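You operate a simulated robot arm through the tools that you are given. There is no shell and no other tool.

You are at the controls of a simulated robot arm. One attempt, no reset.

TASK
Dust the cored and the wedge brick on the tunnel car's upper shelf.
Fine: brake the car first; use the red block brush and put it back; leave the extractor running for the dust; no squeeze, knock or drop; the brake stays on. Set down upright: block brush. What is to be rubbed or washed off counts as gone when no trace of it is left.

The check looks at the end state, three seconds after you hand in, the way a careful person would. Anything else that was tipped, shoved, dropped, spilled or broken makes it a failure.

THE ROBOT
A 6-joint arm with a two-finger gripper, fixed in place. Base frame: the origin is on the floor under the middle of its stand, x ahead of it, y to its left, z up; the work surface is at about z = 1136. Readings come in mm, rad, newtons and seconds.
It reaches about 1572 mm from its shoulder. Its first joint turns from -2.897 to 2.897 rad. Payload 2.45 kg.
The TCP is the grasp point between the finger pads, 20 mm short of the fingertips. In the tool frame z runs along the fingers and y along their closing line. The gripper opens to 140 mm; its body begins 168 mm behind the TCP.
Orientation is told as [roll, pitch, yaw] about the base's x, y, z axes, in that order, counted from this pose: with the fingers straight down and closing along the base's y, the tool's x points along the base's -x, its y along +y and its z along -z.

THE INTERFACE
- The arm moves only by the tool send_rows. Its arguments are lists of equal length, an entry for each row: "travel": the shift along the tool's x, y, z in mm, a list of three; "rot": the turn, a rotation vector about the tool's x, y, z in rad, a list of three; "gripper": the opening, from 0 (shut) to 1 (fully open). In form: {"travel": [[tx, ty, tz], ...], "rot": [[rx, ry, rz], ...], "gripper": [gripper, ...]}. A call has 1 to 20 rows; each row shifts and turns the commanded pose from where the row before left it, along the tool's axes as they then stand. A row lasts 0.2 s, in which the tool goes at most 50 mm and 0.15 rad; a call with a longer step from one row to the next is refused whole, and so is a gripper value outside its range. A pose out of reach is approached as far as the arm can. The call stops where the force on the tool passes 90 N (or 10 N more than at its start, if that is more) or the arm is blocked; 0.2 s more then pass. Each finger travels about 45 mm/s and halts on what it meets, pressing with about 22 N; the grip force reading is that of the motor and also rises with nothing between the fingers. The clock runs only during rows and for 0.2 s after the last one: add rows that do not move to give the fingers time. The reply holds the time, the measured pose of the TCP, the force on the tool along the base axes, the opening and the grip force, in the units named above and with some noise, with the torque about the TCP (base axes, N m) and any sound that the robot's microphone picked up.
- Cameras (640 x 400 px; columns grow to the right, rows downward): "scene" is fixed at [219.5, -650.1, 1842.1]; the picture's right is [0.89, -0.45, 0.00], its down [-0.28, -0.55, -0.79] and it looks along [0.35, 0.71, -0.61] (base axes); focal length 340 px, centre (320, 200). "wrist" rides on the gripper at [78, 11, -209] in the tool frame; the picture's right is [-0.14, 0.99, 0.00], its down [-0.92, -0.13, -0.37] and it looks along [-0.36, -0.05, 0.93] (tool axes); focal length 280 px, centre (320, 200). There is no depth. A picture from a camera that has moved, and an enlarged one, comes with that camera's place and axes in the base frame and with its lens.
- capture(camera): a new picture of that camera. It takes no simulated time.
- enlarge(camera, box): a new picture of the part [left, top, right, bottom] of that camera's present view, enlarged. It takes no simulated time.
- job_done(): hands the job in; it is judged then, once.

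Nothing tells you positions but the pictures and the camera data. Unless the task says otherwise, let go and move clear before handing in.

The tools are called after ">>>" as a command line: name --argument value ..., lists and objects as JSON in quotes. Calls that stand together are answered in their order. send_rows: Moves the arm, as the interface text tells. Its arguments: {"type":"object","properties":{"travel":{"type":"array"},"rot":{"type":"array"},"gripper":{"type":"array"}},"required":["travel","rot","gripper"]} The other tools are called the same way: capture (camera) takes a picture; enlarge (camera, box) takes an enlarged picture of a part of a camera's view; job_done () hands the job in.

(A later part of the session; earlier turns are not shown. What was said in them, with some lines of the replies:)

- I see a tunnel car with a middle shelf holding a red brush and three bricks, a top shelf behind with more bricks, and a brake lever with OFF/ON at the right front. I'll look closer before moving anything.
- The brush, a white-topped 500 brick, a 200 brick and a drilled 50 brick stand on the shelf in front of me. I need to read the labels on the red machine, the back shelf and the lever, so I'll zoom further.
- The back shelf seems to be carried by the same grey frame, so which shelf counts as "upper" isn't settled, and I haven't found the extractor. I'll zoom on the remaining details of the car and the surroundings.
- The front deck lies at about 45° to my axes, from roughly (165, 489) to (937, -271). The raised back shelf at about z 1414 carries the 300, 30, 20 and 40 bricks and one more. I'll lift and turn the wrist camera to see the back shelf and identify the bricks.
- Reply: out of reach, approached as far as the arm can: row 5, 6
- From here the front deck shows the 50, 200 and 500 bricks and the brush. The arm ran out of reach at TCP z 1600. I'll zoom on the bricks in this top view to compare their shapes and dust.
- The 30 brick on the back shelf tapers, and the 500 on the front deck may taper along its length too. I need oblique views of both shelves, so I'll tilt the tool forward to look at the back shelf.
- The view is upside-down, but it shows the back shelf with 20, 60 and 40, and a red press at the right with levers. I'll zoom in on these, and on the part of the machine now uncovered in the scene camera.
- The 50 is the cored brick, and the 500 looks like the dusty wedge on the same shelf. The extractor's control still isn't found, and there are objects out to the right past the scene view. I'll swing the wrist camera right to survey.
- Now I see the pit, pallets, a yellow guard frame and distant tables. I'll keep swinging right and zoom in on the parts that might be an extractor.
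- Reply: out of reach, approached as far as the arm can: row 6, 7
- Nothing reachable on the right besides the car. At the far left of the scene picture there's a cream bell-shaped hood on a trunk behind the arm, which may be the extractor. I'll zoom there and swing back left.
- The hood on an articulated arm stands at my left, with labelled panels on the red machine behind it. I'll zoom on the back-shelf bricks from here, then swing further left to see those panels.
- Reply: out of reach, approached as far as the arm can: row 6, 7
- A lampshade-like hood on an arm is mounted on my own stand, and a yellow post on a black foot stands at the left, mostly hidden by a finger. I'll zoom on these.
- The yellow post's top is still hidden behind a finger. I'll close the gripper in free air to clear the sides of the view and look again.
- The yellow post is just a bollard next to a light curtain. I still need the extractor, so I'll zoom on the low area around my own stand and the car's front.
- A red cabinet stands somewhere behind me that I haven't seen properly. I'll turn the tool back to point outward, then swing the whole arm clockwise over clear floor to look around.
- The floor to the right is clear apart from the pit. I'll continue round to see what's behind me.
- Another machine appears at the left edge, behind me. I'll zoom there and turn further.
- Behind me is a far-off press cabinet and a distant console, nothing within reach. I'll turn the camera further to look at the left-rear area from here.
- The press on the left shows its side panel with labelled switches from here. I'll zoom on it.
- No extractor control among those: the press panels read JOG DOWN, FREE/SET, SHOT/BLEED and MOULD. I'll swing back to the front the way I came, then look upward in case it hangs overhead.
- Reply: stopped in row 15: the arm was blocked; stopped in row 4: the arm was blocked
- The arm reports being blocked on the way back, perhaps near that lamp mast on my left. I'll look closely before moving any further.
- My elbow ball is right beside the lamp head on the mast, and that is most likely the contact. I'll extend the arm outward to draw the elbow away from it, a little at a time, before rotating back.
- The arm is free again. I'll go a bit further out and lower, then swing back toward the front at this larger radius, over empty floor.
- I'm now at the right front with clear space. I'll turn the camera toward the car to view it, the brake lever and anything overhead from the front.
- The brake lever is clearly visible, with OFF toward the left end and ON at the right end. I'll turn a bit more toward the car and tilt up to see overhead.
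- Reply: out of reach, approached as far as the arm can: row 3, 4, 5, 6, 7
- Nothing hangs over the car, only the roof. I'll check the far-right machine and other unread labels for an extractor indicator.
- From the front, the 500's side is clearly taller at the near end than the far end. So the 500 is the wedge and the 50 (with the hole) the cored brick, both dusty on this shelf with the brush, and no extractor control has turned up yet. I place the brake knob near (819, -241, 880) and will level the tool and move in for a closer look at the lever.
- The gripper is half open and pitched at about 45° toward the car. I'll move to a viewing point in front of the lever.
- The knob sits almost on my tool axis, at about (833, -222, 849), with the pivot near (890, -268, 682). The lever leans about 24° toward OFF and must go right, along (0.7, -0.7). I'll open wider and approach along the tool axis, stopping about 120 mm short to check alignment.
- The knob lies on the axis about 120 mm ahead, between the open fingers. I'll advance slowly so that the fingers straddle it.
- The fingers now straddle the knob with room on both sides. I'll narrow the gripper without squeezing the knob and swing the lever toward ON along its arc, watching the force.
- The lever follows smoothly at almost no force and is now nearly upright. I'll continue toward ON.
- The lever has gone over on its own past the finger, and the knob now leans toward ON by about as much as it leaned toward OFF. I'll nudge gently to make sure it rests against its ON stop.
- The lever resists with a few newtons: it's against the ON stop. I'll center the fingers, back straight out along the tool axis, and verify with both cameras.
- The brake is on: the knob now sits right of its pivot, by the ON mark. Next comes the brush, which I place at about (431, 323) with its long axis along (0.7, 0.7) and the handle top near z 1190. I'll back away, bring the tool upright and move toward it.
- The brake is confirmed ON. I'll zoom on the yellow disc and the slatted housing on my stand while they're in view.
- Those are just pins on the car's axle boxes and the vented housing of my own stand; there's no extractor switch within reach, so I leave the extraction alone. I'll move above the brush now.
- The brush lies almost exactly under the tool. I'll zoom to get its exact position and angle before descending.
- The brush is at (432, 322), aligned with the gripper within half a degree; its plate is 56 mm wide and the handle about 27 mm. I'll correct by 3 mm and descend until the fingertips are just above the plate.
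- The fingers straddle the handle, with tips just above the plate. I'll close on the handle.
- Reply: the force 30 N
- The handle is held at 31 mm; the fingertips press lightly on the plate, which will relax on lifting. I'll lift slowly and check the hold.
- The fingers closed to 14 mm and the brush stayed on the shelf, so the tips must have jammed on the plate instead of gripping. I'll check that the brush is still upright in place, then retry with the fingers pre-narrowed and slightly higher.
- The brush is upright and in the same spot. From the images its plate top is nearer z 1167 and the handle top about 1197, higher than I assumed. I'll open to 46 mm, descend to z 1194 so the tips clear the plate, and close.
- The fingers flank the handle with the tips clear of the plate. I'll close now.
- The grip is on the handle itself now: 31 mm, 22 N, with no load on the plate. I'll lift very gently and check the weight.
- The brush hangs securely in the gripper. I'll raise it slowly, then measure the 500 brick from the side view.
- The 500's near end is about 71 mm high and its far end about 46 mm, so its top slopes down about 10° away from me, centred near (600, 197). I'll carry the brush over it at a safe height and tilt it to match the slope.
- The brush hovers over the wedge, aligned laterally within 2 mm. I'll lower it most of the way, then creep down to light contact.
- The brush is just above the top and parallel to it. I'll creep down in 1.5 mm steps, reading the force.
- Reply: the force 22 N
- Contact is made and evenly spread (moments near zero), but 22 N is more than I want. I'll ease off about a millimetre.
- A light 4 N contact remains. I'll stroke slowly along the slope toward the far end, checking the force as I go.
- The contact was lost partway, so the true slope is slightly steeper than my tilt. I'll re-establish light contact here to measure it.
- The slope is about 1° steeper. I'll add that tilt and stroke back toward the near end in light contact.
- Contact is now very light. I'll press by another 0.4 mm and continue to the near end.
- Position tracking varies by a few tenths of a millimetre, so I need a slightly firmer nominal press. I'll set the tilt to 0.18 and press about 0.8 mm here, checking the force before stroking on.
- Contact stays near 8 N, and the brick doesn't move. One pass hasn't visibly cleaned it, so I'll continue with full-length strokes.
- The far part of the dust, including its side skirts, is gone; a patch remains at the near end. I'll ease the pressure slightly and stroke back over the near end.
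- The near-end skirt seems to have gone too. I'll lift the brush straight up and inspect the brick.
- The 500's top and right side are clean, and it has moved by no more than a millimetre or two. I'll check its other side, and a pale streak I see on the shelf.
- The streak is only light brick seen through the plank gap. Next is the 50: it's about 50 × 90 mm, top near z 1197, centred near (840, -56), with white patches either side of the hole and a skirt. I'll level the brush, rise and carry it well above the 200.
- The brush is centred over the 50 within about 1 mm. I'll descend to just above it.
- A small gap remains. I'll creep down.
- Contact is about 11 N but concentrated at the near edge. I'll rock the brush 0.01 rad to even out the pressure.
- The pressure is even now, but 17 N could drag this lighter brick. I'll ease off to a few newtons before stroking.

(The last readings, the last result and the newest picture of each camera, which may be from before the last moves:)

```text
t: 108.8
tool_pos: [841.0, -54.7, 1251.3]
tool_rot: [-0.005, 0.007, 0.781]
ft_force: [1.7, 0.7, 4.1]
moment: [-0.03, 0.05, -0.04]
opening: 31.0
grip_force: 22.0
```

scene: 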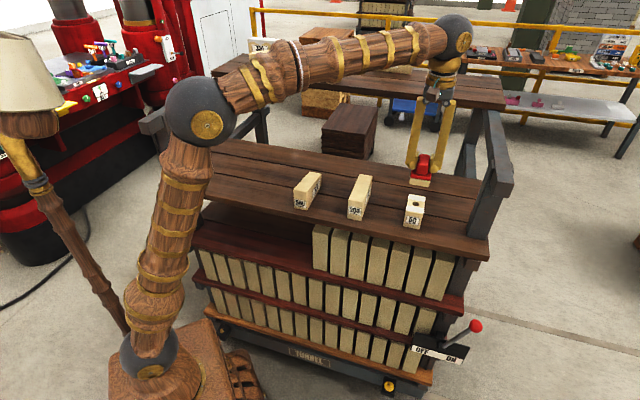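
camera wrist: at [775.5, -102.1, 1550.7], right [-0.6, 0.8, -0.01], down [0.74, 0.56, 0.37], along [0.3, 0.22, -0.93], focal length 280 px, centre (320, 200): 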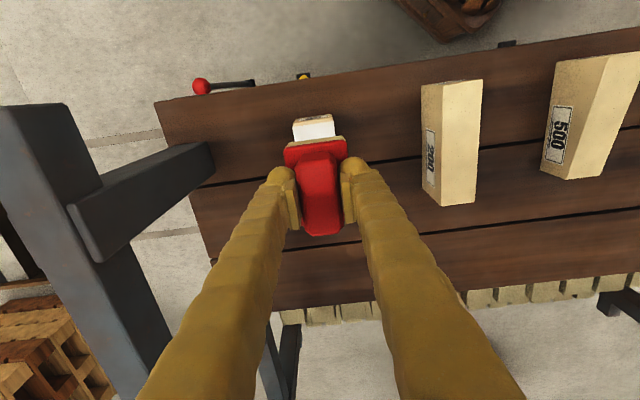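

>>> send_rows --travel '[[-3, 0, 0], [-5, 0, 0], [-4, 0, 0], [0, 0, 0], [4, 0, 0], [6, 0, 0], [6, 0, 0], [6, 0, 0], [2, 0, 0], [0, 0, 0]]' --rot '[[0, 0, 0], [0, 0, 0], [0, 0, 0], [0, 0, 0], [0, 0, 0], [0, 0, 0], [0, 0, 0], [0, 0, 0], [0, 0, 0], [0, 0, 0]]' --gripper '[0.05, 0.05, 0.05, 0.05, 0.05, 0.05, 0.05, 0.05, 0.05, 0.05]'

>>> enlarge --camera "scene" --box '[395, 175, 445, 235]'

```text
t: 111.0
tool_pos: [832.3, -63.6, 1252.8]
tool_rot: [-0.007, 0.004, 0.78]
ft_force: [0.5, 0.6, -0.5]
moment: [0.04, -0.02, 0.0]
opening: 30.8
grip_force: 21.8
```

```text
6.67 times, centred on (420, 205) of scene
camera zoom: at [219.5, -650.1, 1842.1], right [0.89, -0.45, 0.0], down [-0.28, -0.55, -0.79], along [0.35, 0.71, -0.61], focal length 2269 px, centre (-347, 167)
```

zoom: 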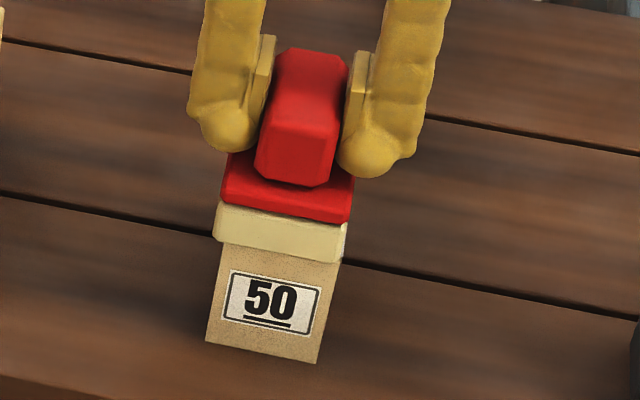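

Contact faded on the return. I'll press a few tenths more and stroke outward again.

>>> send_rows --travel '[[0, 0, 0.5], [-4, 0, 0], [-6, 0, 0], [-6, 0, 0], [-6, 0, 0], [-3, 0, 0], [0, 0, 0]]' --rot '[[0, 0, 0], [0, 0, 0], [0, 0, 0], [0, 0, 0], [0, 0, 0], [0, 0, 0], [0, 0, 0]]' --gripper '[0.05, 0.05, 0.05, 0.05, 0.05, 0.05, 0.05]'

>>> enlarge --camera "scene" --box '[395, 175, 445, 235]'

>>> enlarge --camera "wrist" --box '[250, 70, 390, 190]'

```text
t: 112.6
tool_pos: [851.4, -45.9, 1252.9]
tool_rot: [-0.005, 0.004, 0.78]
ft_force: [-0.8, -0.8, 2.8]
moment: [-0.09, 0.09, 0.01]
opening: 31.2
grip_force: 21.9
```

```text
6.67 times, centred on (420, 205) of scene
camera zoom: at [219.5, -650.1, 1842.1], right [0.89, -0.45, 0.0], down [-0.28, -0.55, -0.79], along [0.35, 0.71, -0.61], focal length 2269 px, centre (-347, 167)
```

zoom: 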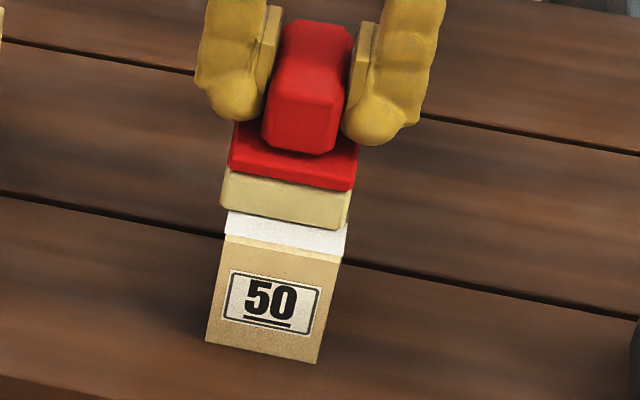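

```text
3.33 times, centred on (320, 130) of wrist
camera zoom: at [786.1, -92.5, 1460.7], right [-0.6, 0.8, -0.01], down [0.74, 0.56, 0.36], along [0.3, 0.21, -0.93], focal length 935 px, centre (320, 433)
```

zoom: 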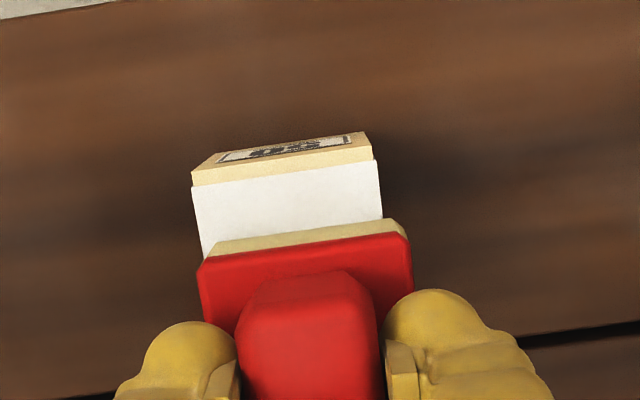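

The near patch is slightly greyer, so rubbing fades it gradually. I'll press a bit more and do back-and-forth strokes.

>>> send_rows --travel '[[0, 0, 0.3], [4, 0, 0], [6, 0, 0], [6, 0, 0], [6, 0, 0], [4, 0, 0], [0, 0, 0]]' --rot '[[0, 0, 0], [0, 0, 0], [0, 0, 0], [0, 0, 0], [0, 0, 0], [0, 0, 0], [0, 0, 0]]' --gripper '[0.05, 0.05, 0.05, 0.05, 0.05, 0.05, 0.05]'

```text
t: 114.2
tool_pos: [831.6, -63.3, 1252.6]
tool_rot: [-0.005, 0.006, 0.781]
ft_force: [4.7, 5.3, 13.3]
moment: [0.19, -0.17, 0.02]
opening: 30.8
grip_force: 22.1
```

>>> send_rows --travel '[[0, 0, -0.3], [-4, 0, 0], [-6, 0, 0], [-6, 0, 0], [-6, 0, 0], [-4, 0, 0], [0, 0, 0]]' --rot '[[0, 0, 0], [0, 0, 0], [0, 0, 0], [0, 0, 0], [0, 0, 0], [0, 0, 0], [0, 0, 0]]' --gripper '[0.05, 0.05, 0.05, 0.05, 0.05, 0.05, 0.05]'

>>> enlarge --camera "scene" --box '[395, 175, 445, 235]'

```text
t: 115.8
tool_pos: [849.3, -46.1, 1252.2]
tool_rot: [-0.004, 0.005, 0.78]
ft_force: [-1.9, -1.7, 5.9]
moment: [-0.14, 0.09, 0.03]
opening: 31.0
grip_force: 22.4
```

```text
6.67 times, centred on (420, 205) of scene
camera zoom: at [219.5, -650.1, 1842.1], right [0.89, -0.45, 0.0], down [-0.28, -0.55, -0.79], along [0.35, 0.71, -0.61], focal length 2269 px, centre (-347, 167)
```

zoom: 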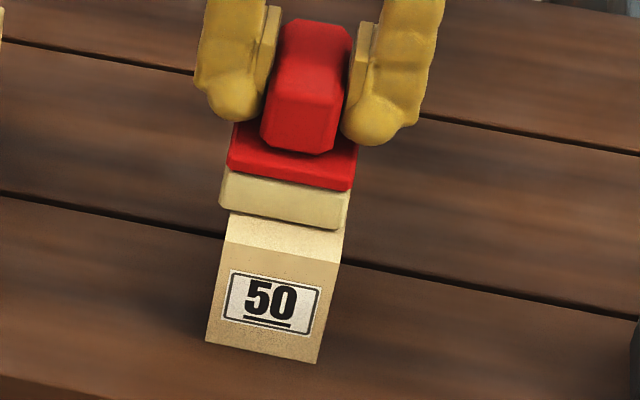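

The near patch is gone. I'll lift off and check the far patch and the sides.

>>> send_rows --travel '[[0, 0, -1], [0, 0, -3], [0, 0, -10], [0, 0, -20], [0, 0, -25], [0, 0, -20], [0, 0, 0]]' --rot '[[0, 0, 0], [0, 0, 0], [0, 0, 0], [0, 0, 0], [0, 0, 0], [0, 0, 0], [0, 0, 0]]' --gripper '[0.05, 0.05, 0.05, 0.05, 0.05, 0.05, 0.05]'

>>> enlarge --camera "scene" --box '[390, 160, 450, 235]'

>>> enlarge --camera "scene" --box '[395, 185, 435, 235]'

>>> capture --camera "wrist"

```text
t: 117.4
tool_pos: [849.6, -44.1, 1330.4]
tool_rot: [-0.005, 0.005, 0.779]
ft_force: [0.0, 0.0, -1.1]
moment: [-0.01, 0.0, 0.02]
opening: 30.8
grip_force: 21.7
```

```text
5.33 times, centred on (420, 198) of scene
camera zoom: at [219.5, -650.1, 1842.1], right [0.89, -0.45, 0.0], down [-0.28, -0.55, -0.79], along [0.35, 0.71, -0.61], focal length 1816 px, centre (-213, 213)
```

zoom: 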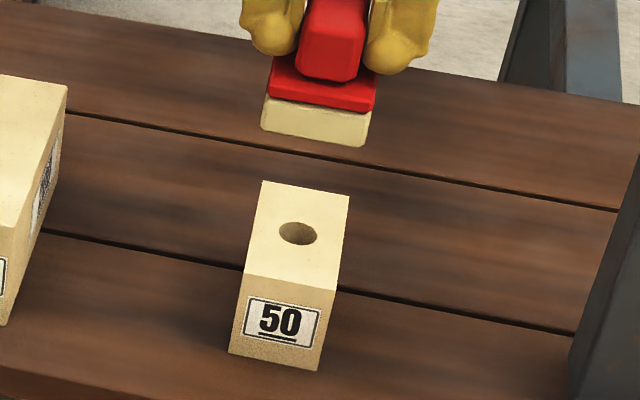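

```text
8.00 times, centred on (415, 210) of scene
camera zoom: at [219.5, -650.1, 1842.1], right [0.89, -0.45, 0.0], down [-0.28, -0.55, -0.79], along [0.35, 0.71, -0.61], focal length 2723 px, centre (-440, 120)
```

zoom: 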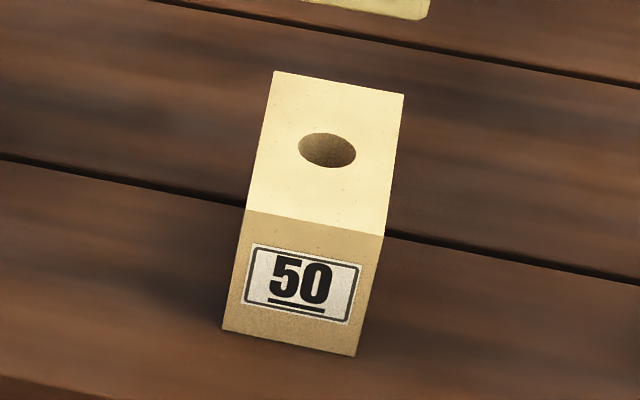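

```text
taken
camera wrist: at [786.2, -90.6, 1539.8], right [-0.6, 0.8, -0.01], down [0.74, 0.56, 0.36], along [0.29, 0.21, -0.93], focal length 280 px, centre (320, 200)
```

wrist: 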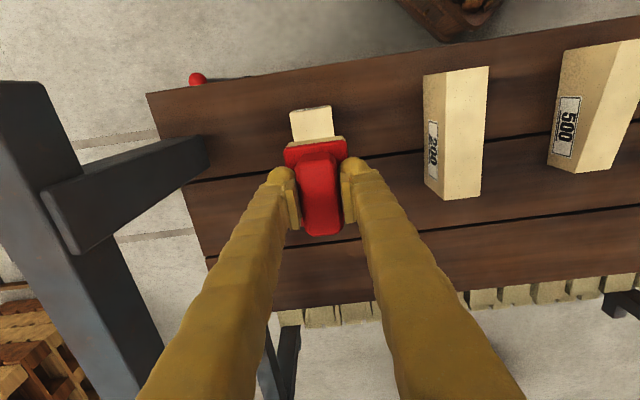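

The 50 is clean and hasn't moved. I'll start carrying the brush back, stopping partway to check the bricks' left-hand sides from the wrist camera.

>>> send_rows --travel '[[0.5, 10, -5], [1, 20, -5], [1.8, 27, 0], [1.8, 27, 0], [1.8, 27, 0], [1.8, 27, 0], [1.8, 27, 0], [1.8, 27, 0], [1.8, 27, 0], [1.8, 27, 0], [1, 18, 0], [0.5, 10, 0], [0, 0, 0]]' --rot '[[0, -0.005, 0], [0, 0, 0], [0, 0, 0], [0, 0, 0], [0, 0, 0], [0, 0, 0], [0, 0, 0], [0, 0, 0], [0, 0, 0], [0, 0, 0], [0, 0, 0], [0, 0, 0], [0, 0, 0]]' --gripper '[0.05, 0.05, 0.05, 0.05, 0.05, 0.05, 0.05, 0.05, 0.05, 0.05, 0.05, 0.05, 0.05]'

>>> capture --camera "wrist"

>>> enlarge --camera "wrist" --box '[0, 80, 240, 260]'

>>> enlarge --camera "wrist" --box '[380, 80, 620, 260]'

```text
t: 120.2
tool_pos: [645.0, 136.5, 1340.6]
tool_rot: [-0.005, 0.001, 0.781]
ft_force: [-0.4, 0.9, -1.0]
moment: [-0.01, -0.01, 0.02]
opening: 30.8
grip_force: 22.1
```

```text
taken
camera wrist: at [580.0, 89.9, 1548.0], right [-0.6, 0.8, -0.01], down [0.74, 0.56, 0.37], along [0.3, 0.22, -0.93], focal length 280 px, centre (320, 200)
```

wrist: 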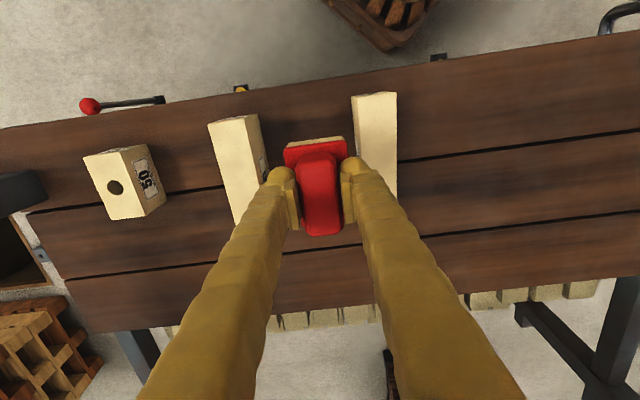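

```text
2.22 times, centred on (120, 170) of wrist
camera zoom: at [580.0, 89.9, 1548.0], right [-0.6, 0.8, -0.01], down [0.74, 0.56, 0.37], along [0.3, 0.22, -0.93], focal length 623 px, centre (764, 267)
```

zoom: 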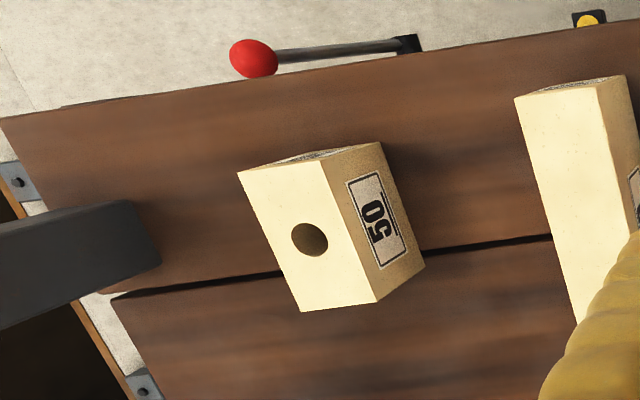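

```text
2.22 times, centred on (500, 170) of wrist
camera zoom: at [580.0, 89.9, 1548.0], right [-0.6, 0.8, -0.01], down [0.74, 0.56, 0.37], along [0.3, 0.22, -0.93], focal length 623 px, centre (-80, 267)
```

zoom: 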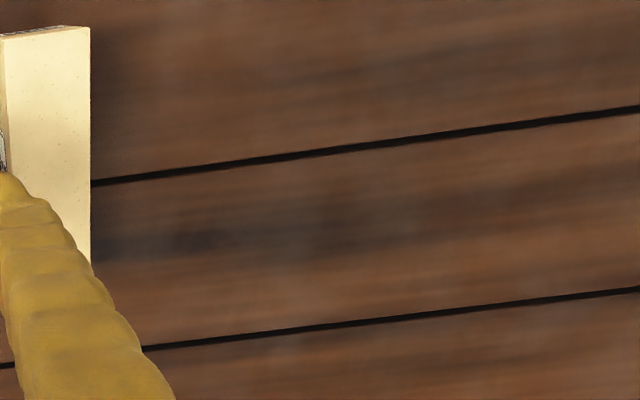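

The 50's left side and top are clean. I'll carry the brush on to its original place.

>>> send_rows --travel '[[0.7, 10, 0], [1.3, 20, 0], [1.8, 27, 0], [1.8, 27, 0], [1.8, 27, 0], [1.8, 27, 0], [1.8, 27, 0], [1.8, 27, 0], [1.8, 27, 0], [1.8, 27, 0], [1.2, 18, 0], [0.6, 10, 0], [0.4, 5, 0], [0, 0, 0]]' --rot '[[0, 0, 0], [0, 0, 0], [0, 0, 0], [0, 0, 0], [0, 0, 0], [0, 0, 0], [0, 0, 0], [0, 0, 0], [0, 0, 0], [0, 0, 0], [0, 0, 0], [0, 0, 0], [0, 0, 0], [0, 0, 0]]' --gripper '[0.05, 0.05, 0.05, 0.05, 0.05, 0.05, 0.05, 0.05, 0.05, 0.05, 0.05, 0.05, 0.05, 0.05]'

>>> capture --camera "wrist"

>>> capture --camera "scene"

>>> enlarge --camera "wrist" --box '[0, 110, 240, 280]'

```text
t: 123.2
tool_pos: [434.0, 322.6, 1338.7]
tool_rot: [-0.005, 0.0, 0.782]
ft_force: [-1.1, -0.5, -1.4]
moment: [-0.01, 0.01, 0.02]
opening: 30.8
grip_force: 21.9
```

```text
taken
camera wrist: at [369.7, 274.8, 1546.4], right [-0.6, 0.8, -0.01], down [0.74, 0.56, 0.37], along [0.3, 0.22, -0.93], focal length 280 px, centre (320, 200)
```

wrist: 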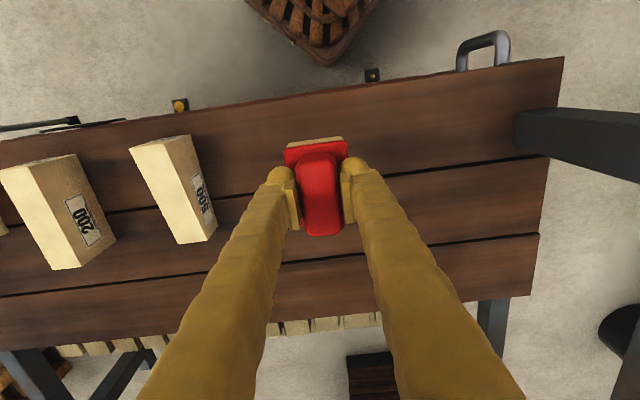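

```text
taken
```

scene: 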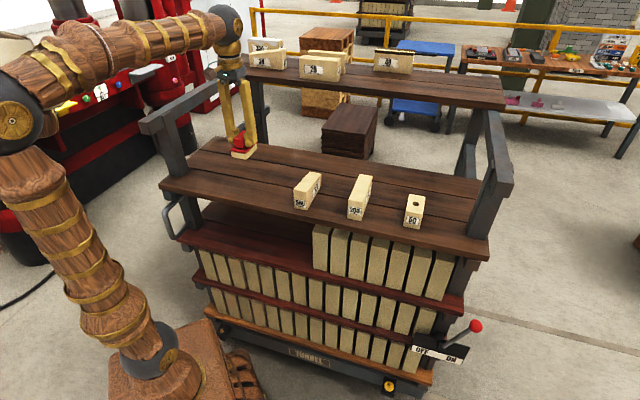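

```text
2.35 times, centred on (120, 195) of wrist
camera zoom: at [369.7, 274.8, 1546.4], right [-0.6, 0.8, -0.01], down [0.74, 0.56, 0.37], along [0.3, 0.22, -0.93], focal length 660 px, centre (791, 212)
```

zoom: 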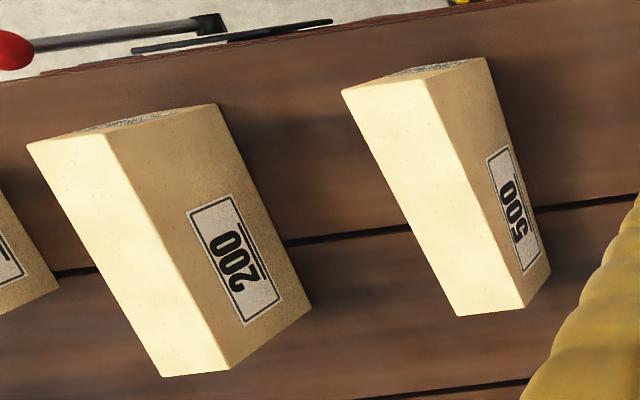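

The 500's left side is clean too. I'm back over the brush's place and will lower it, slowing near the shelf.

>>> send_rows --travel '[[0, 0, 10], [0, 0, 22], [0, 0, 26], [0, 0, 26], [0, 0, 22], [0, 0, 14], [0, 0, 8], [0, 0, 4], [0, 0, 0]]' --rot '[[0, 0, 0], [0, 0, 0], [0, 0, 0], [0, 0, 0], [0, 0, 0], [0, 0, 0], [0, 0, 0], [0, 0, 0], [0, 0, 0]]' --gripper '[0.05, 0.05, 0.05, 0.05, 0.05, 0.05, 0.05, 0.05, 0.05]'

>>> enlarge --camera "scene" --box '[220, 145, 280, 205]'

```text
t: 125.2
tool_pos: [435.0, 322.0, 1206.6]
tool_rot: [-0.005, 0.001, 0.78]
ft_force: [0.0, 0.0, -0.6]
moment: [-0.01, -0.02, 0.02]
opening: 31.2
grip_force: 22.1
```

```text
6.67 times, centred on (250, 175) of scene
camera zoom: at [219.5, -650.1, 1842.1], right [0.89, -0.45, 0.0], down [-0.28, -0.55, -0.79], along [0.35, 0.71, -0.61], focal length 2269 px, centre (787, 367)
```

zoom: 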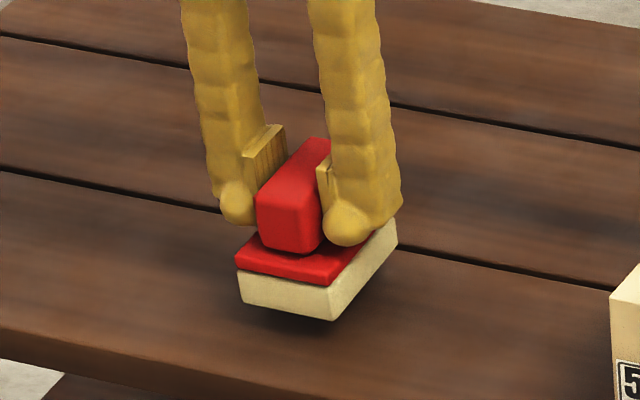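

>>> send_rows --travel '[[0, 0, 2], [0, 0, 2], [0, 0, 2], [0, 0, 1.5], [0, 0, 0]]' --rot '[[0, 0, 0], [0, 0, 0], [0, 0, 0], [0, 0, 0], [0, 0, 0]]' --gripper '[0.05, 0.05, 0.05, 0.05, 0.05]'

```text
t: 126.4
tool_pos: [435.9, 320.9, 1198.9]
tool_rot: [-0.006, -0.001, 0.781]
ft_force: [-0.1, 0.0, -1.6]
moment: [-0.04, 0.01, -0.02]
opening: 30.9
grip_force: 21.6
```

>>> send_rows --travel '[[0, 0, 1], [0, 0, 1], [0, 0, 1], [0, 0, 0]]' --rot '[[0, 0, 0], [0, 0, 0], [0, 0, 0], [0, 0, 0]]' --gripper '[0.05, 0.05, 0.05, 0.05]'

>>> enlarge --camera "scene" --box '[220, 145, 280, 205]'

```text
t: 127.4
tool_pos: [435.6, 320.8, 1195.8]
tool_rot: [-0.006, 0.002, 0.779]
ft_force: [0.5, 0.3, -1.3]
moment: [-0.01, -0.01, 0.01]
opening: 30.7
grip_force: 21.2
```

```text
6.67 times, centred on (250, 175) of scene
camera zoom: at [219.5, -650.1, 1842.1], right [0.89, -0.45, 0.0], down [-0.28, -0.55, -0.79], along [0.35, 0.71, -0.61], focal length 2269 px, centre (787, 367)
```

zoom: 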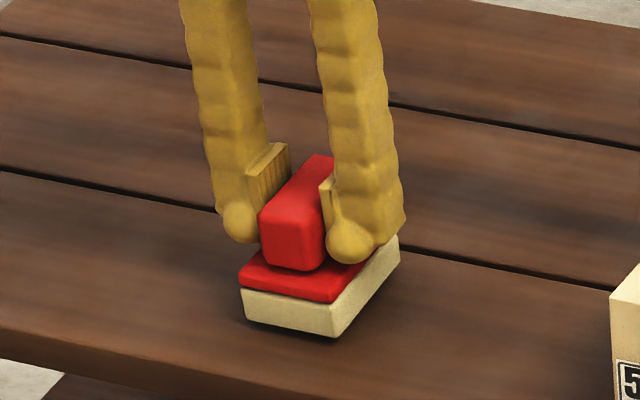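

It's almost down, and the force still shows the brush's full weight. I'll continue in small steps.

>>> send_rows --travel '[[0, 0, 0.6], [0, 0, 0.6], [0, 0, 0]]' --rot '[[0, 0, 0], [0, 0, 0], [0, 0, 0]]' --gripper '[0.05, 0.05, 0.05]'

```text
t: 128.2
tool_pos: [436.2, 321.3, 1194.3]
tool_rot: [-0.005, -0.001, 0.781]
ft_force: [0.5, 0.8, -2.3]
moment: [-0.02, -0.02, 0.02]
opening: 31.1
grip_force: 21.7
```

>>> send_rows --travel '[[0, 0, 0.6], [0, 0, 0.6], [0, 0, 0]]' --rot '[[0, 0, 0], [0, 0, 0], [0, 0, 0]]' --gripper '[0.05, 0.05, 0.05]'

```text
t: 129.0
tool_pos: [434.8, 321.8, 1193.1]
tool_rot: [-0.005, 0.001, 0.78]
ft_force: [-0.1, -0.6, -1.6]
moment: [-0.01, -0.02, 0.02]
opening: 31.1
grip_force: 21.9
```

>>> send_rows --travel '[[0, 0, 0.6], [0, 0, 0.6], [0, 0, 0]]' --rot '[[0, 0, 0], [0, 0, 0], [0, 0, 0]]' --gripper '[0.05, 0.05, 0.05]'

>>> enlarge --camera "scene" --box '[230, 160, 270, 200]'

```text
t: 129.8
tool_pos: [435.2, 321.6, 1191.3]
tool_rot: [-0.007, 0.0, 0.782]
ft_force: [1.3, -1.1, 6.9]
moment: [-0.15, 0.23, 0.03]
opening: 30.8
grip_force: 22.9
```

```text
10.00 times, centred on (250, 180) of scene
camera zoom: at [219.5, -650.1, 1842.1], right [0.89, -0.45, 0.0], down [-0.28, -0.55, -0.79], along [0.35, 0.71, -0.61], focal length 3404 px, centre (1020, 400)
```

zoom: 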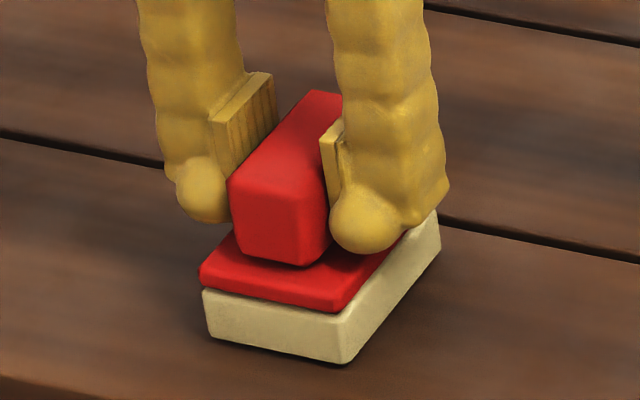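

The brush is standing on the shelf with a light load. I'll open the fingers and lift straight up.

>>> send_rows --travel '[[0, 0, 0], [0, 0, 0], [0, 0, 0], [0, 0, 0], [0, 0, -4], [0, 0, -10], [0, 0, -20], [0, 0, -30], [0, 0, -40], [0, 0, -40], [0, 0, 0]]' --rot '[[0, 0, 0], [0, 0, 0], [0, 0, 0], [0, 0, 0], [0, 0, 0], [0, 0, 0], [0, 0, 0], [0, 0, 0], [0, 0, 0], [0, 0, 0], [0, 0, 0]]' --gripper '[0.3, 0.38, 0.38, 0.38, 0.38, 0.38, 0.38, 0.38, 0.38, 0.38, 0.38]'

>>> capture --camera "wrist"

>>> capture --camera "scene"

>>> enlarge --camera "scene" --box '[230, 160, 270, 205]'

```text
t: 132.2
tool_pos: [434.0, 322.1, 1336.1]
tool_rot: [-0.005, -0.001, 0.78]
ft_force: [1.3, 0.2, 0.7]
moment: [0.0, -0.01, -0.01]
opening: 53.2
grip_force: 0.1
```

```text
taken
camera wrist: at [370.2, 276.1, 1544.2], right [-0.6, 0.8, -0.01], down [0.74, 0.56, 0.37], along [0.3, 0.22, -0.93], focal length 280 px, centre (320, 200)
```

wrist: 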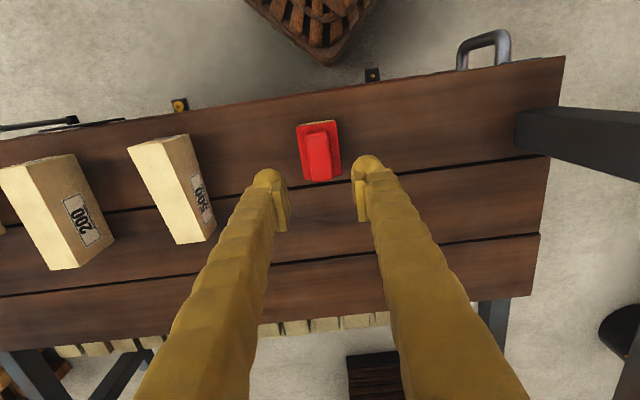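

```text
taken
```

scene: 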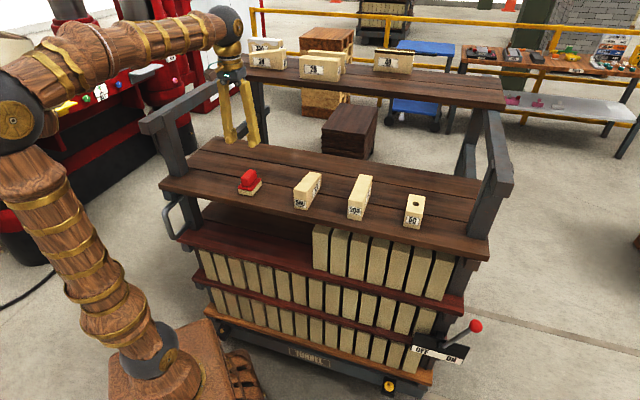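

```text
8.89 times, centred on (250, 182) of scene
camera zoom: at [219.5, -650.1, 1842.1], right [0.89, -0.45, 0.0], down [-0.28, -0.55, -0.79], along [0.35, 0.71, -0.61], focal length 3026 px, centre (942, 356)
```

zoom: 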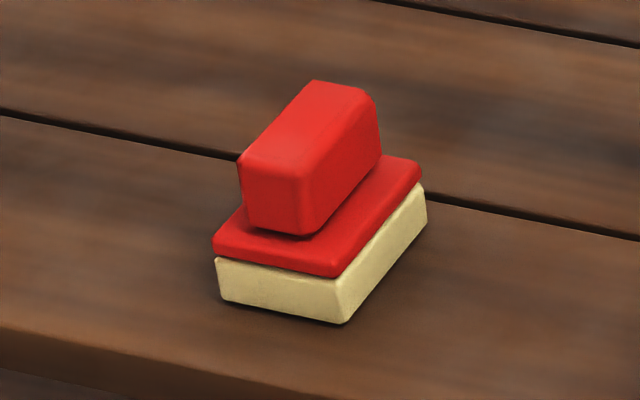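

The brush is back upright in exactly its former place, and the brake remains ON. I'll swing to the right front, clear of everything, to check the right-hand sides of the bricks.

>>> send_rows --travel '[[0, 0, -20], [19.4, -44.5, 0], [19.4, -44.5, 0], [19.4, -44.5, 0], [19.4, -44.5, 0], [19.4, -44.5, 0], [19.4, -44.5, 0], [19.4, -44.5, 0], [19.4, -44.5, 0], [19.4, -44.5, 0], [19.4, -44.5, 0], [19.4, -44.5, 0], [19.4, -44.5, 0], [19.4, -44.5, 0], [19.4, -44.5, 0], [19.4, -44.5, 0], [19.4, -44.5, 0], [0, 0, 0]]' --rot '[[0, 0, 0], [0, 0, 0], [0, 0, 0], [0, 0, 0], [0, 0, 0], [0, 0, 0], [0, 0, 0], [0, 0, 0], [0, 0, 0], [0, 0, 0], [0, 0, 0], [0, 0, 0], [0, 0, 0], [0, 0, 0], [0, 0, 0], [0, 0, 0], [0, 0, 0], [0, 0, 0]]' --gripper '[0.38, 0.38, 0.38, 0.38, 0.38, 0.38, 0.38, 0.38, 0.38, 0.38, 0.38, 0.38, 0.38, 0.38, 0.38, 0.38, 0.38, 0.38]'

>>> capture --camera "wrist"

>>> capture --camera "scene"

```text
t: 136.0
tool_pos: [716.0, -403.6, 1359.9]
tool_rot: [-0.005, 0.0, 0.783]
ft_force: [0.4, 0.1, 0.3]
moment: [0.03, -0.02, 0.01]
opening: 53.1
grip_force: 0.0
```

```text
taken
camera wrist: at [651.6, -449.6, 1567.4], right [-0.6, 0.8, -0.01], down [0.74, 0.56, 0.37], along [0.3, 0.22, -0.93], focal length 280 px, centre (320, 200)
```

wrist: 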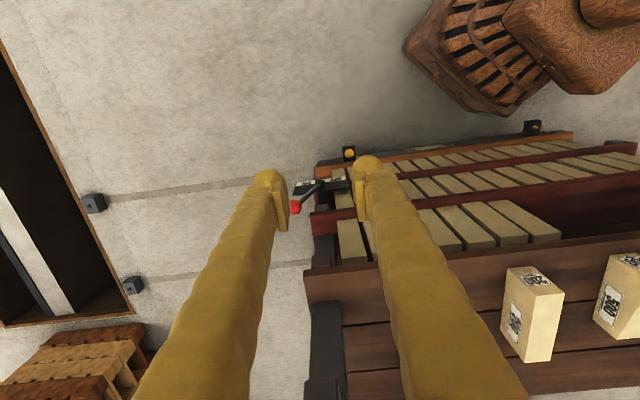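

```text
taken
```

scene: 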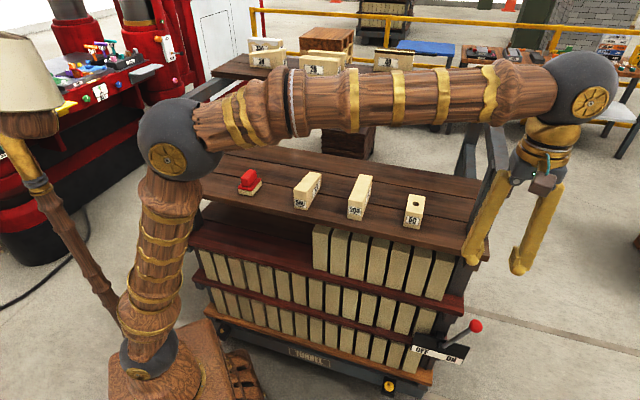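

The 50 is hidden behind a finger. I'll turn the wrist about half a radian to bring it into the gap.

>>> send_rows --travel '[[0, 0, 0], [0, 0, 0], [0, 0, 0], [0, 0, 0], [0, 0, 0]]' --rot '[[0, 0, -0.13], [0, 0, -0.13], [0, 0, -0.13], [0, 0, -0.13], [0, 0, 0]]' --gripper '[0.7, 0.7, 0.7, 0.7, 0.7]'

>>> capture --camera "wrist"

>>> enlarge --camera "wrist" --box '[240, 240, 440, 400]'

```text
t: 137.2
tool_pos: [715.5, -402.5, 1359.3]
tool_rot: [-0.005, 0.003, 1.302]
ft_force: [-0.2, -0.2, 0.8]
moment: [-0.02, -0.01, 0.01]
opening: 97.9
grip_force: 0.0
```

```text
taken
camera wrist: at [683.0, -474.5, 1568.3], right [-0.92, 0.4, 0.0], down [0.37, 0.86, 0.37], along [0.15, 0.33, -0.93], focal length 280 px, centre (320, 200)
```

wrist: 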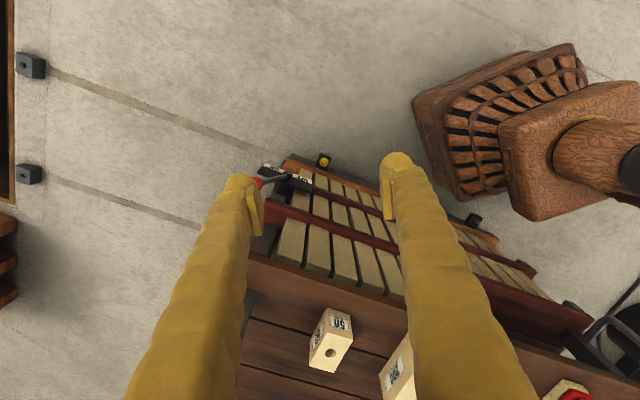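

```text
2.50 times, centred on (340, 320) of wrist
camera zoom: at [683.0, -474.5, 1568.3], right [-0.92, 0.4, 0.0], down [0.37, 0.86, 0.37], along [0.15, 0.33, -0.93], focal length 701 px, centre (270, -100)
```

zoom: 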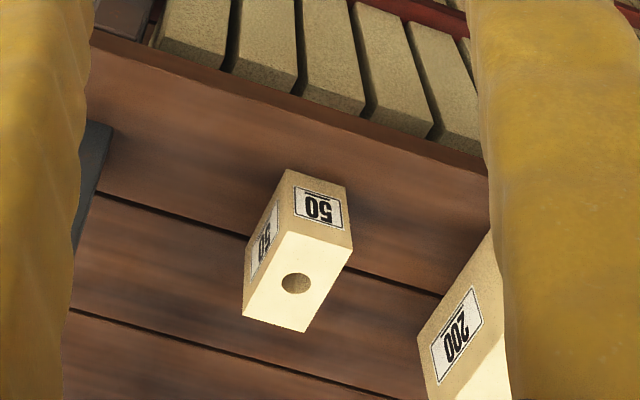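

Both long sides of the 50 are clean. Before finishing, I'll take one look upward for an overhead extractor, since nothing else showed one.

>>> send_rows --travel '[[0, 0, 0], [0, 0, 0], [0, 0, 0], [0, 0, 0], [0, 0, 0], [0, 0, 0], [0, 0, 0], [0, 0, 0], [0, 0, 0], [0, 0, 0], [0, 0, 0], [0, 0, 0], [0, 0, 0], [0, 0, 0]]' --rot '[[0, -0.14, 0], [0, -0.14, 0], [0, -0.14, 0], [0, -0.14, 0], [0, -0.14, 0], [0, -0.14, 0], [0, -0.14, 0], [0, -0.14, 0], [0, -0.14, 0], [0, -0.14, 0], [0, -0.14, 0], [0, -0.14, 0], [0, -0.14, 0], [0, 0, 0]]' --gripper '[1, 1, 1, 1, 1, 1, 1, 1, 1, 1, 1, 1, 1, 1]'

>>> capture --camera "wrist"

>>> capture --camera "scene"

```text
t: 140.2
tool_pos: [778.3, -309.5, 1322.9]
tool_rot: [3.104, -1.369, -1.887]
ft_force: [-0.5, -0.5, 0.2]
moment: [-0.03, 0.0, 0.0]
opening: 139.7
grip_force: 0.0
out of reach, approached as far as the arm can: row 9, 10, 11, 12, 13
```

```text
taken
camera wrist: at [701.5, -482.7, 1203.5], right [-0.94, 0.32, 0.14], down [-0.06, -0.56, 0.83], along [0.34, 0.77, 0.54], focal length 280 px, centre (320, 200)
```

wrist: 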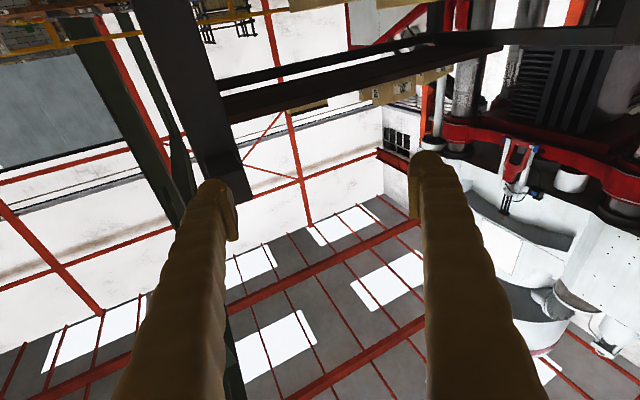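

```text
taken
```

scene: 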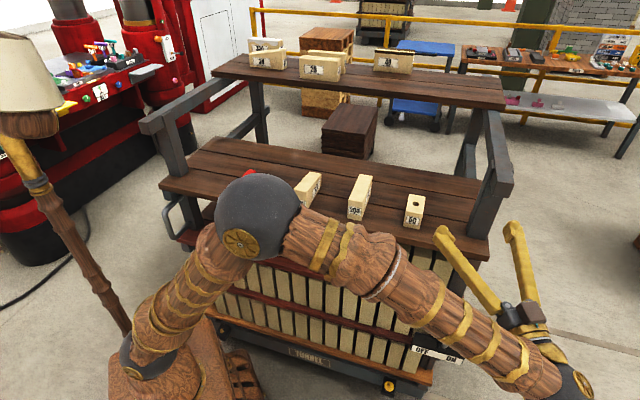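

The hall roof is visible, and around the press's upper part there's some white ducting. I'll zoom there.

>>> enlarge --camera "wrist" --box '[470, 90, 640, 390]'

>>> enlarge --camera "wrist" --box '[370, 30, 560, 180]'

```text
1.33 times, centred on (555, 240) of wrist
camera zoom: at [701.5, -482.7, 1203.5], right [-0.94, 0.32, 0.14], down [-0.06, -0.56, 0.83], along [0.34, 0.77, 0.54], focal length 374 px, centre (7, 147)
```

zoom: 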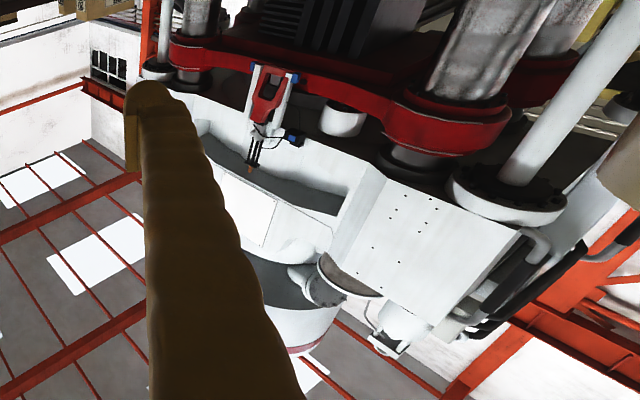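

```text
2.67 times, centred on (465, 105) of wrist
camera zoom: at [701.5, -482.7, 1203.5], right [-0.94, 0.32, 0.14], down [-0.06, -0.56, 0.83], along [0.34, 0.77, 0.54], focal length 748 px, centre (-67, 453)
```

zoom: 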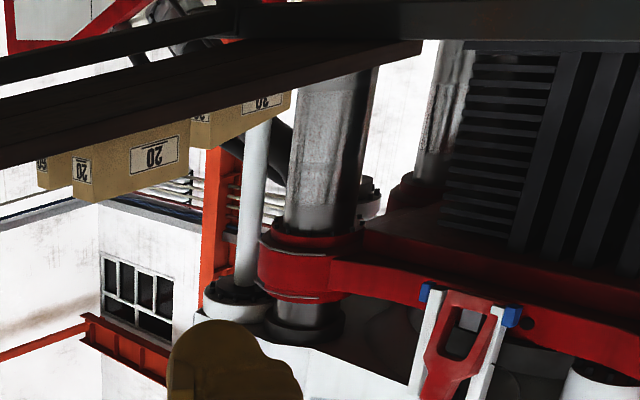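

That's only the big press and the roof, so nothing I can or should operate. I'll turn the tool upright again and park clear of the car.

>>> send_rows --travel '[[0, 0, -20], [0, 0, -20], [0, 0, -20], [0, 0, -20], [0, 0, 0], [0, 0, 0], [0, 0, 0], [0, 0, 0], [0, 0, 0], [0, 0, 0], [0, 0, 0], [0, 0, 0], [0, 0, 0], [0, 0, 0]]' --rot '[[0, 0.14, 0], [0, 0.14, 0], [0, 0.14, 0], [0, 0.14, 0], [0, 0.14, 0], [0, 0.14, 0], [0, 0.14, 0], [0, 0.14, 0], [0, 0.14, 0], [0, 0.14, 0], [0, 0.14, 0], [0, 0.14, 0], [0, 0.08, 0], [0, 0, 0]]' --gripper '[0.6, 0.6, 0.6, 0.6, 0.6, 0.6, 0.6, 0.6, 0.6, 0.6, 0.6, 0.6, 0.6, 0.6]'

>>> capture --camera "scene"

```text
t: 143.2
tool_pos: [753.3, -384.3, 1323.4]
tool_rot: [0.0, -0.032, 1.251]
ft_force: [-0.2, 0.3, -0.1]
moment: [-0.02, -0.03, -0.02]
opening: 84.0
grip_force: 0.1
```

```text
taken
```

scene: 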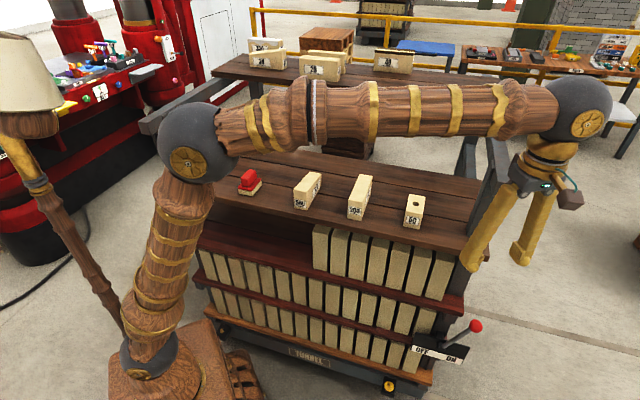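

Everything stands as it should. I'll move the arm a bit further from the car and do a last check of the whole car.

>>> send_rows --travel '[[22.6, 36.4, 0], [22.6, 36.4, 0], [22.6, 36.4, 0], [22.6, 36.4, 0], [22.6, 36.4, 0], [22.6, 36.4, 0], [0, 0, 0]]' --rot '[[0, 0, 0], [0, 0, 0], [0, 0, 0], [0, 0, 0], [0, 0, 0], [0, 0, 0], [0, 0, 0]]' --gripper '[0.6, 0.6, 0.6, 0.6, 0.6, 0.6, 0.6]'

>>> capture --camera "scene"

>>> enlarge --camera "scene" --box '[220, 150, 440, 250]'

>>> enlarge --camera "scene" --box '[400, 290, 490, 380]'

```text
t: 144.8
tool_pos: [501.9, -444.7, 1317.3]
tool_rot: [-0.001, -0.034, 1.251]
ft_force: [0.0, 0.2, 0.1]
moment: [-0.02, -0.02, -0.04]
opening: 84.0
grip_force: 0.1
```

```text
taken
```

scene: 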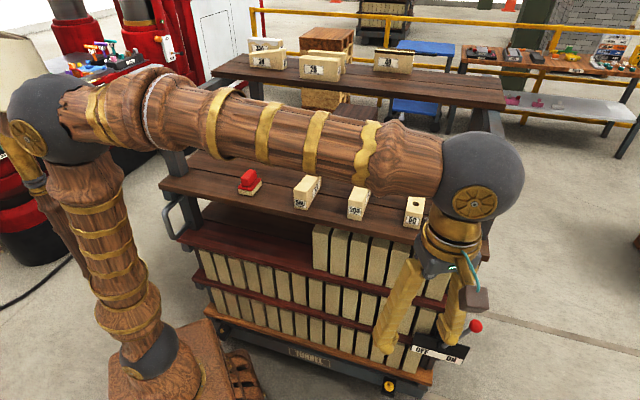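

```text
2.91 times, centred on (330, 200) of scene
camera zoom: at [219.5, -650.1, 1842.1], right [0.89, -0.45, 0.0], down [-0.28, -0.55, -0.79], along [0.35, 0.71, -0.61], focal length 990 px, centre (291, 200)
```

zoom: 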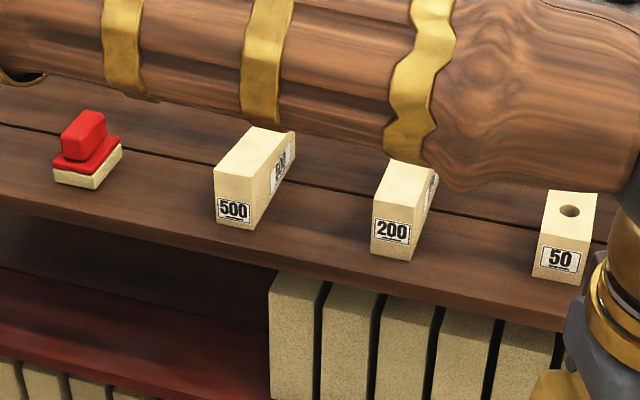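

```text
4.44 times, centred on (445, 335) of scene
camera zoom: at [219.5, -650.1, 1842.1], right [0.89, -0.45, 0.0], down [-0.28, -0.55, -0.79], along [0.35, 0.71, -0.61], focal length 1513 px, centre (-236, -400)
```

zoom: 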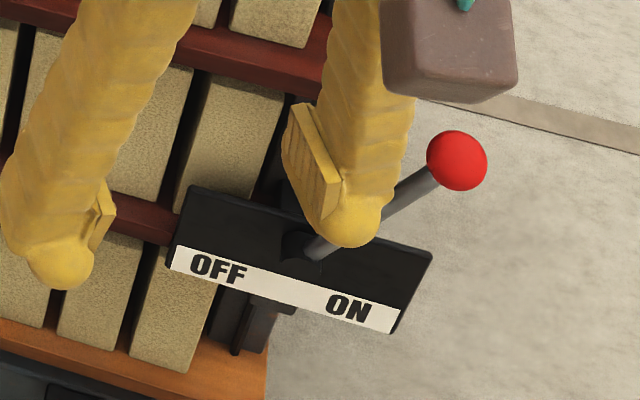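

The wedge (500) and cored (50) bricks are clean, the red brush is back upright in its place, the brake is ON, and the arm is clear of everything. I found no extractor control within reach and touched nothing that could have stopped it, so I'm handing the job in.

>>> job_done

```text
The job is handed in.
```

I dusted both bricks on the tunnel car and handed the job in. The one point I couldn't confirm is the extractor. I found no switch or label for it, in reach or in view, so I can't say whether it is running. I touched nothing that could have stopped it.

- **Brake:** I set it to ON before any other work, felt it rest against its stop, and it was still ON in the last picture.
- **Wedge brick (500):** The dust is gone from the top and both long sides. It shifted about 1–2 mm during brushing.
- **Cored brick (50):** The dust is gone from the top and both long sides, and it did not move.
- **Not checked:** I did not see the far end faces of either brick, or look closely inside the cored brick's hole. The dust I saw at the start was on the tops and long sides only.
- **Brush:** It stands upright in its original place. On my first attempt to lift it, it slipped from the gripper close to the shelf. It stayed upright, and the second grip held.
- **Other contact:** While I was looking around, my elbow was briefly blocked, most likely by the lamp mast on my own stand. The lamp looked unmoved afterwards.

I took the "upper shelf" to be the shelf with the brush and the 500, 200 and 50 bricks. The raised shelf behind it also holds a dusty brick (300), which I left alone because no brick there showed a hole.
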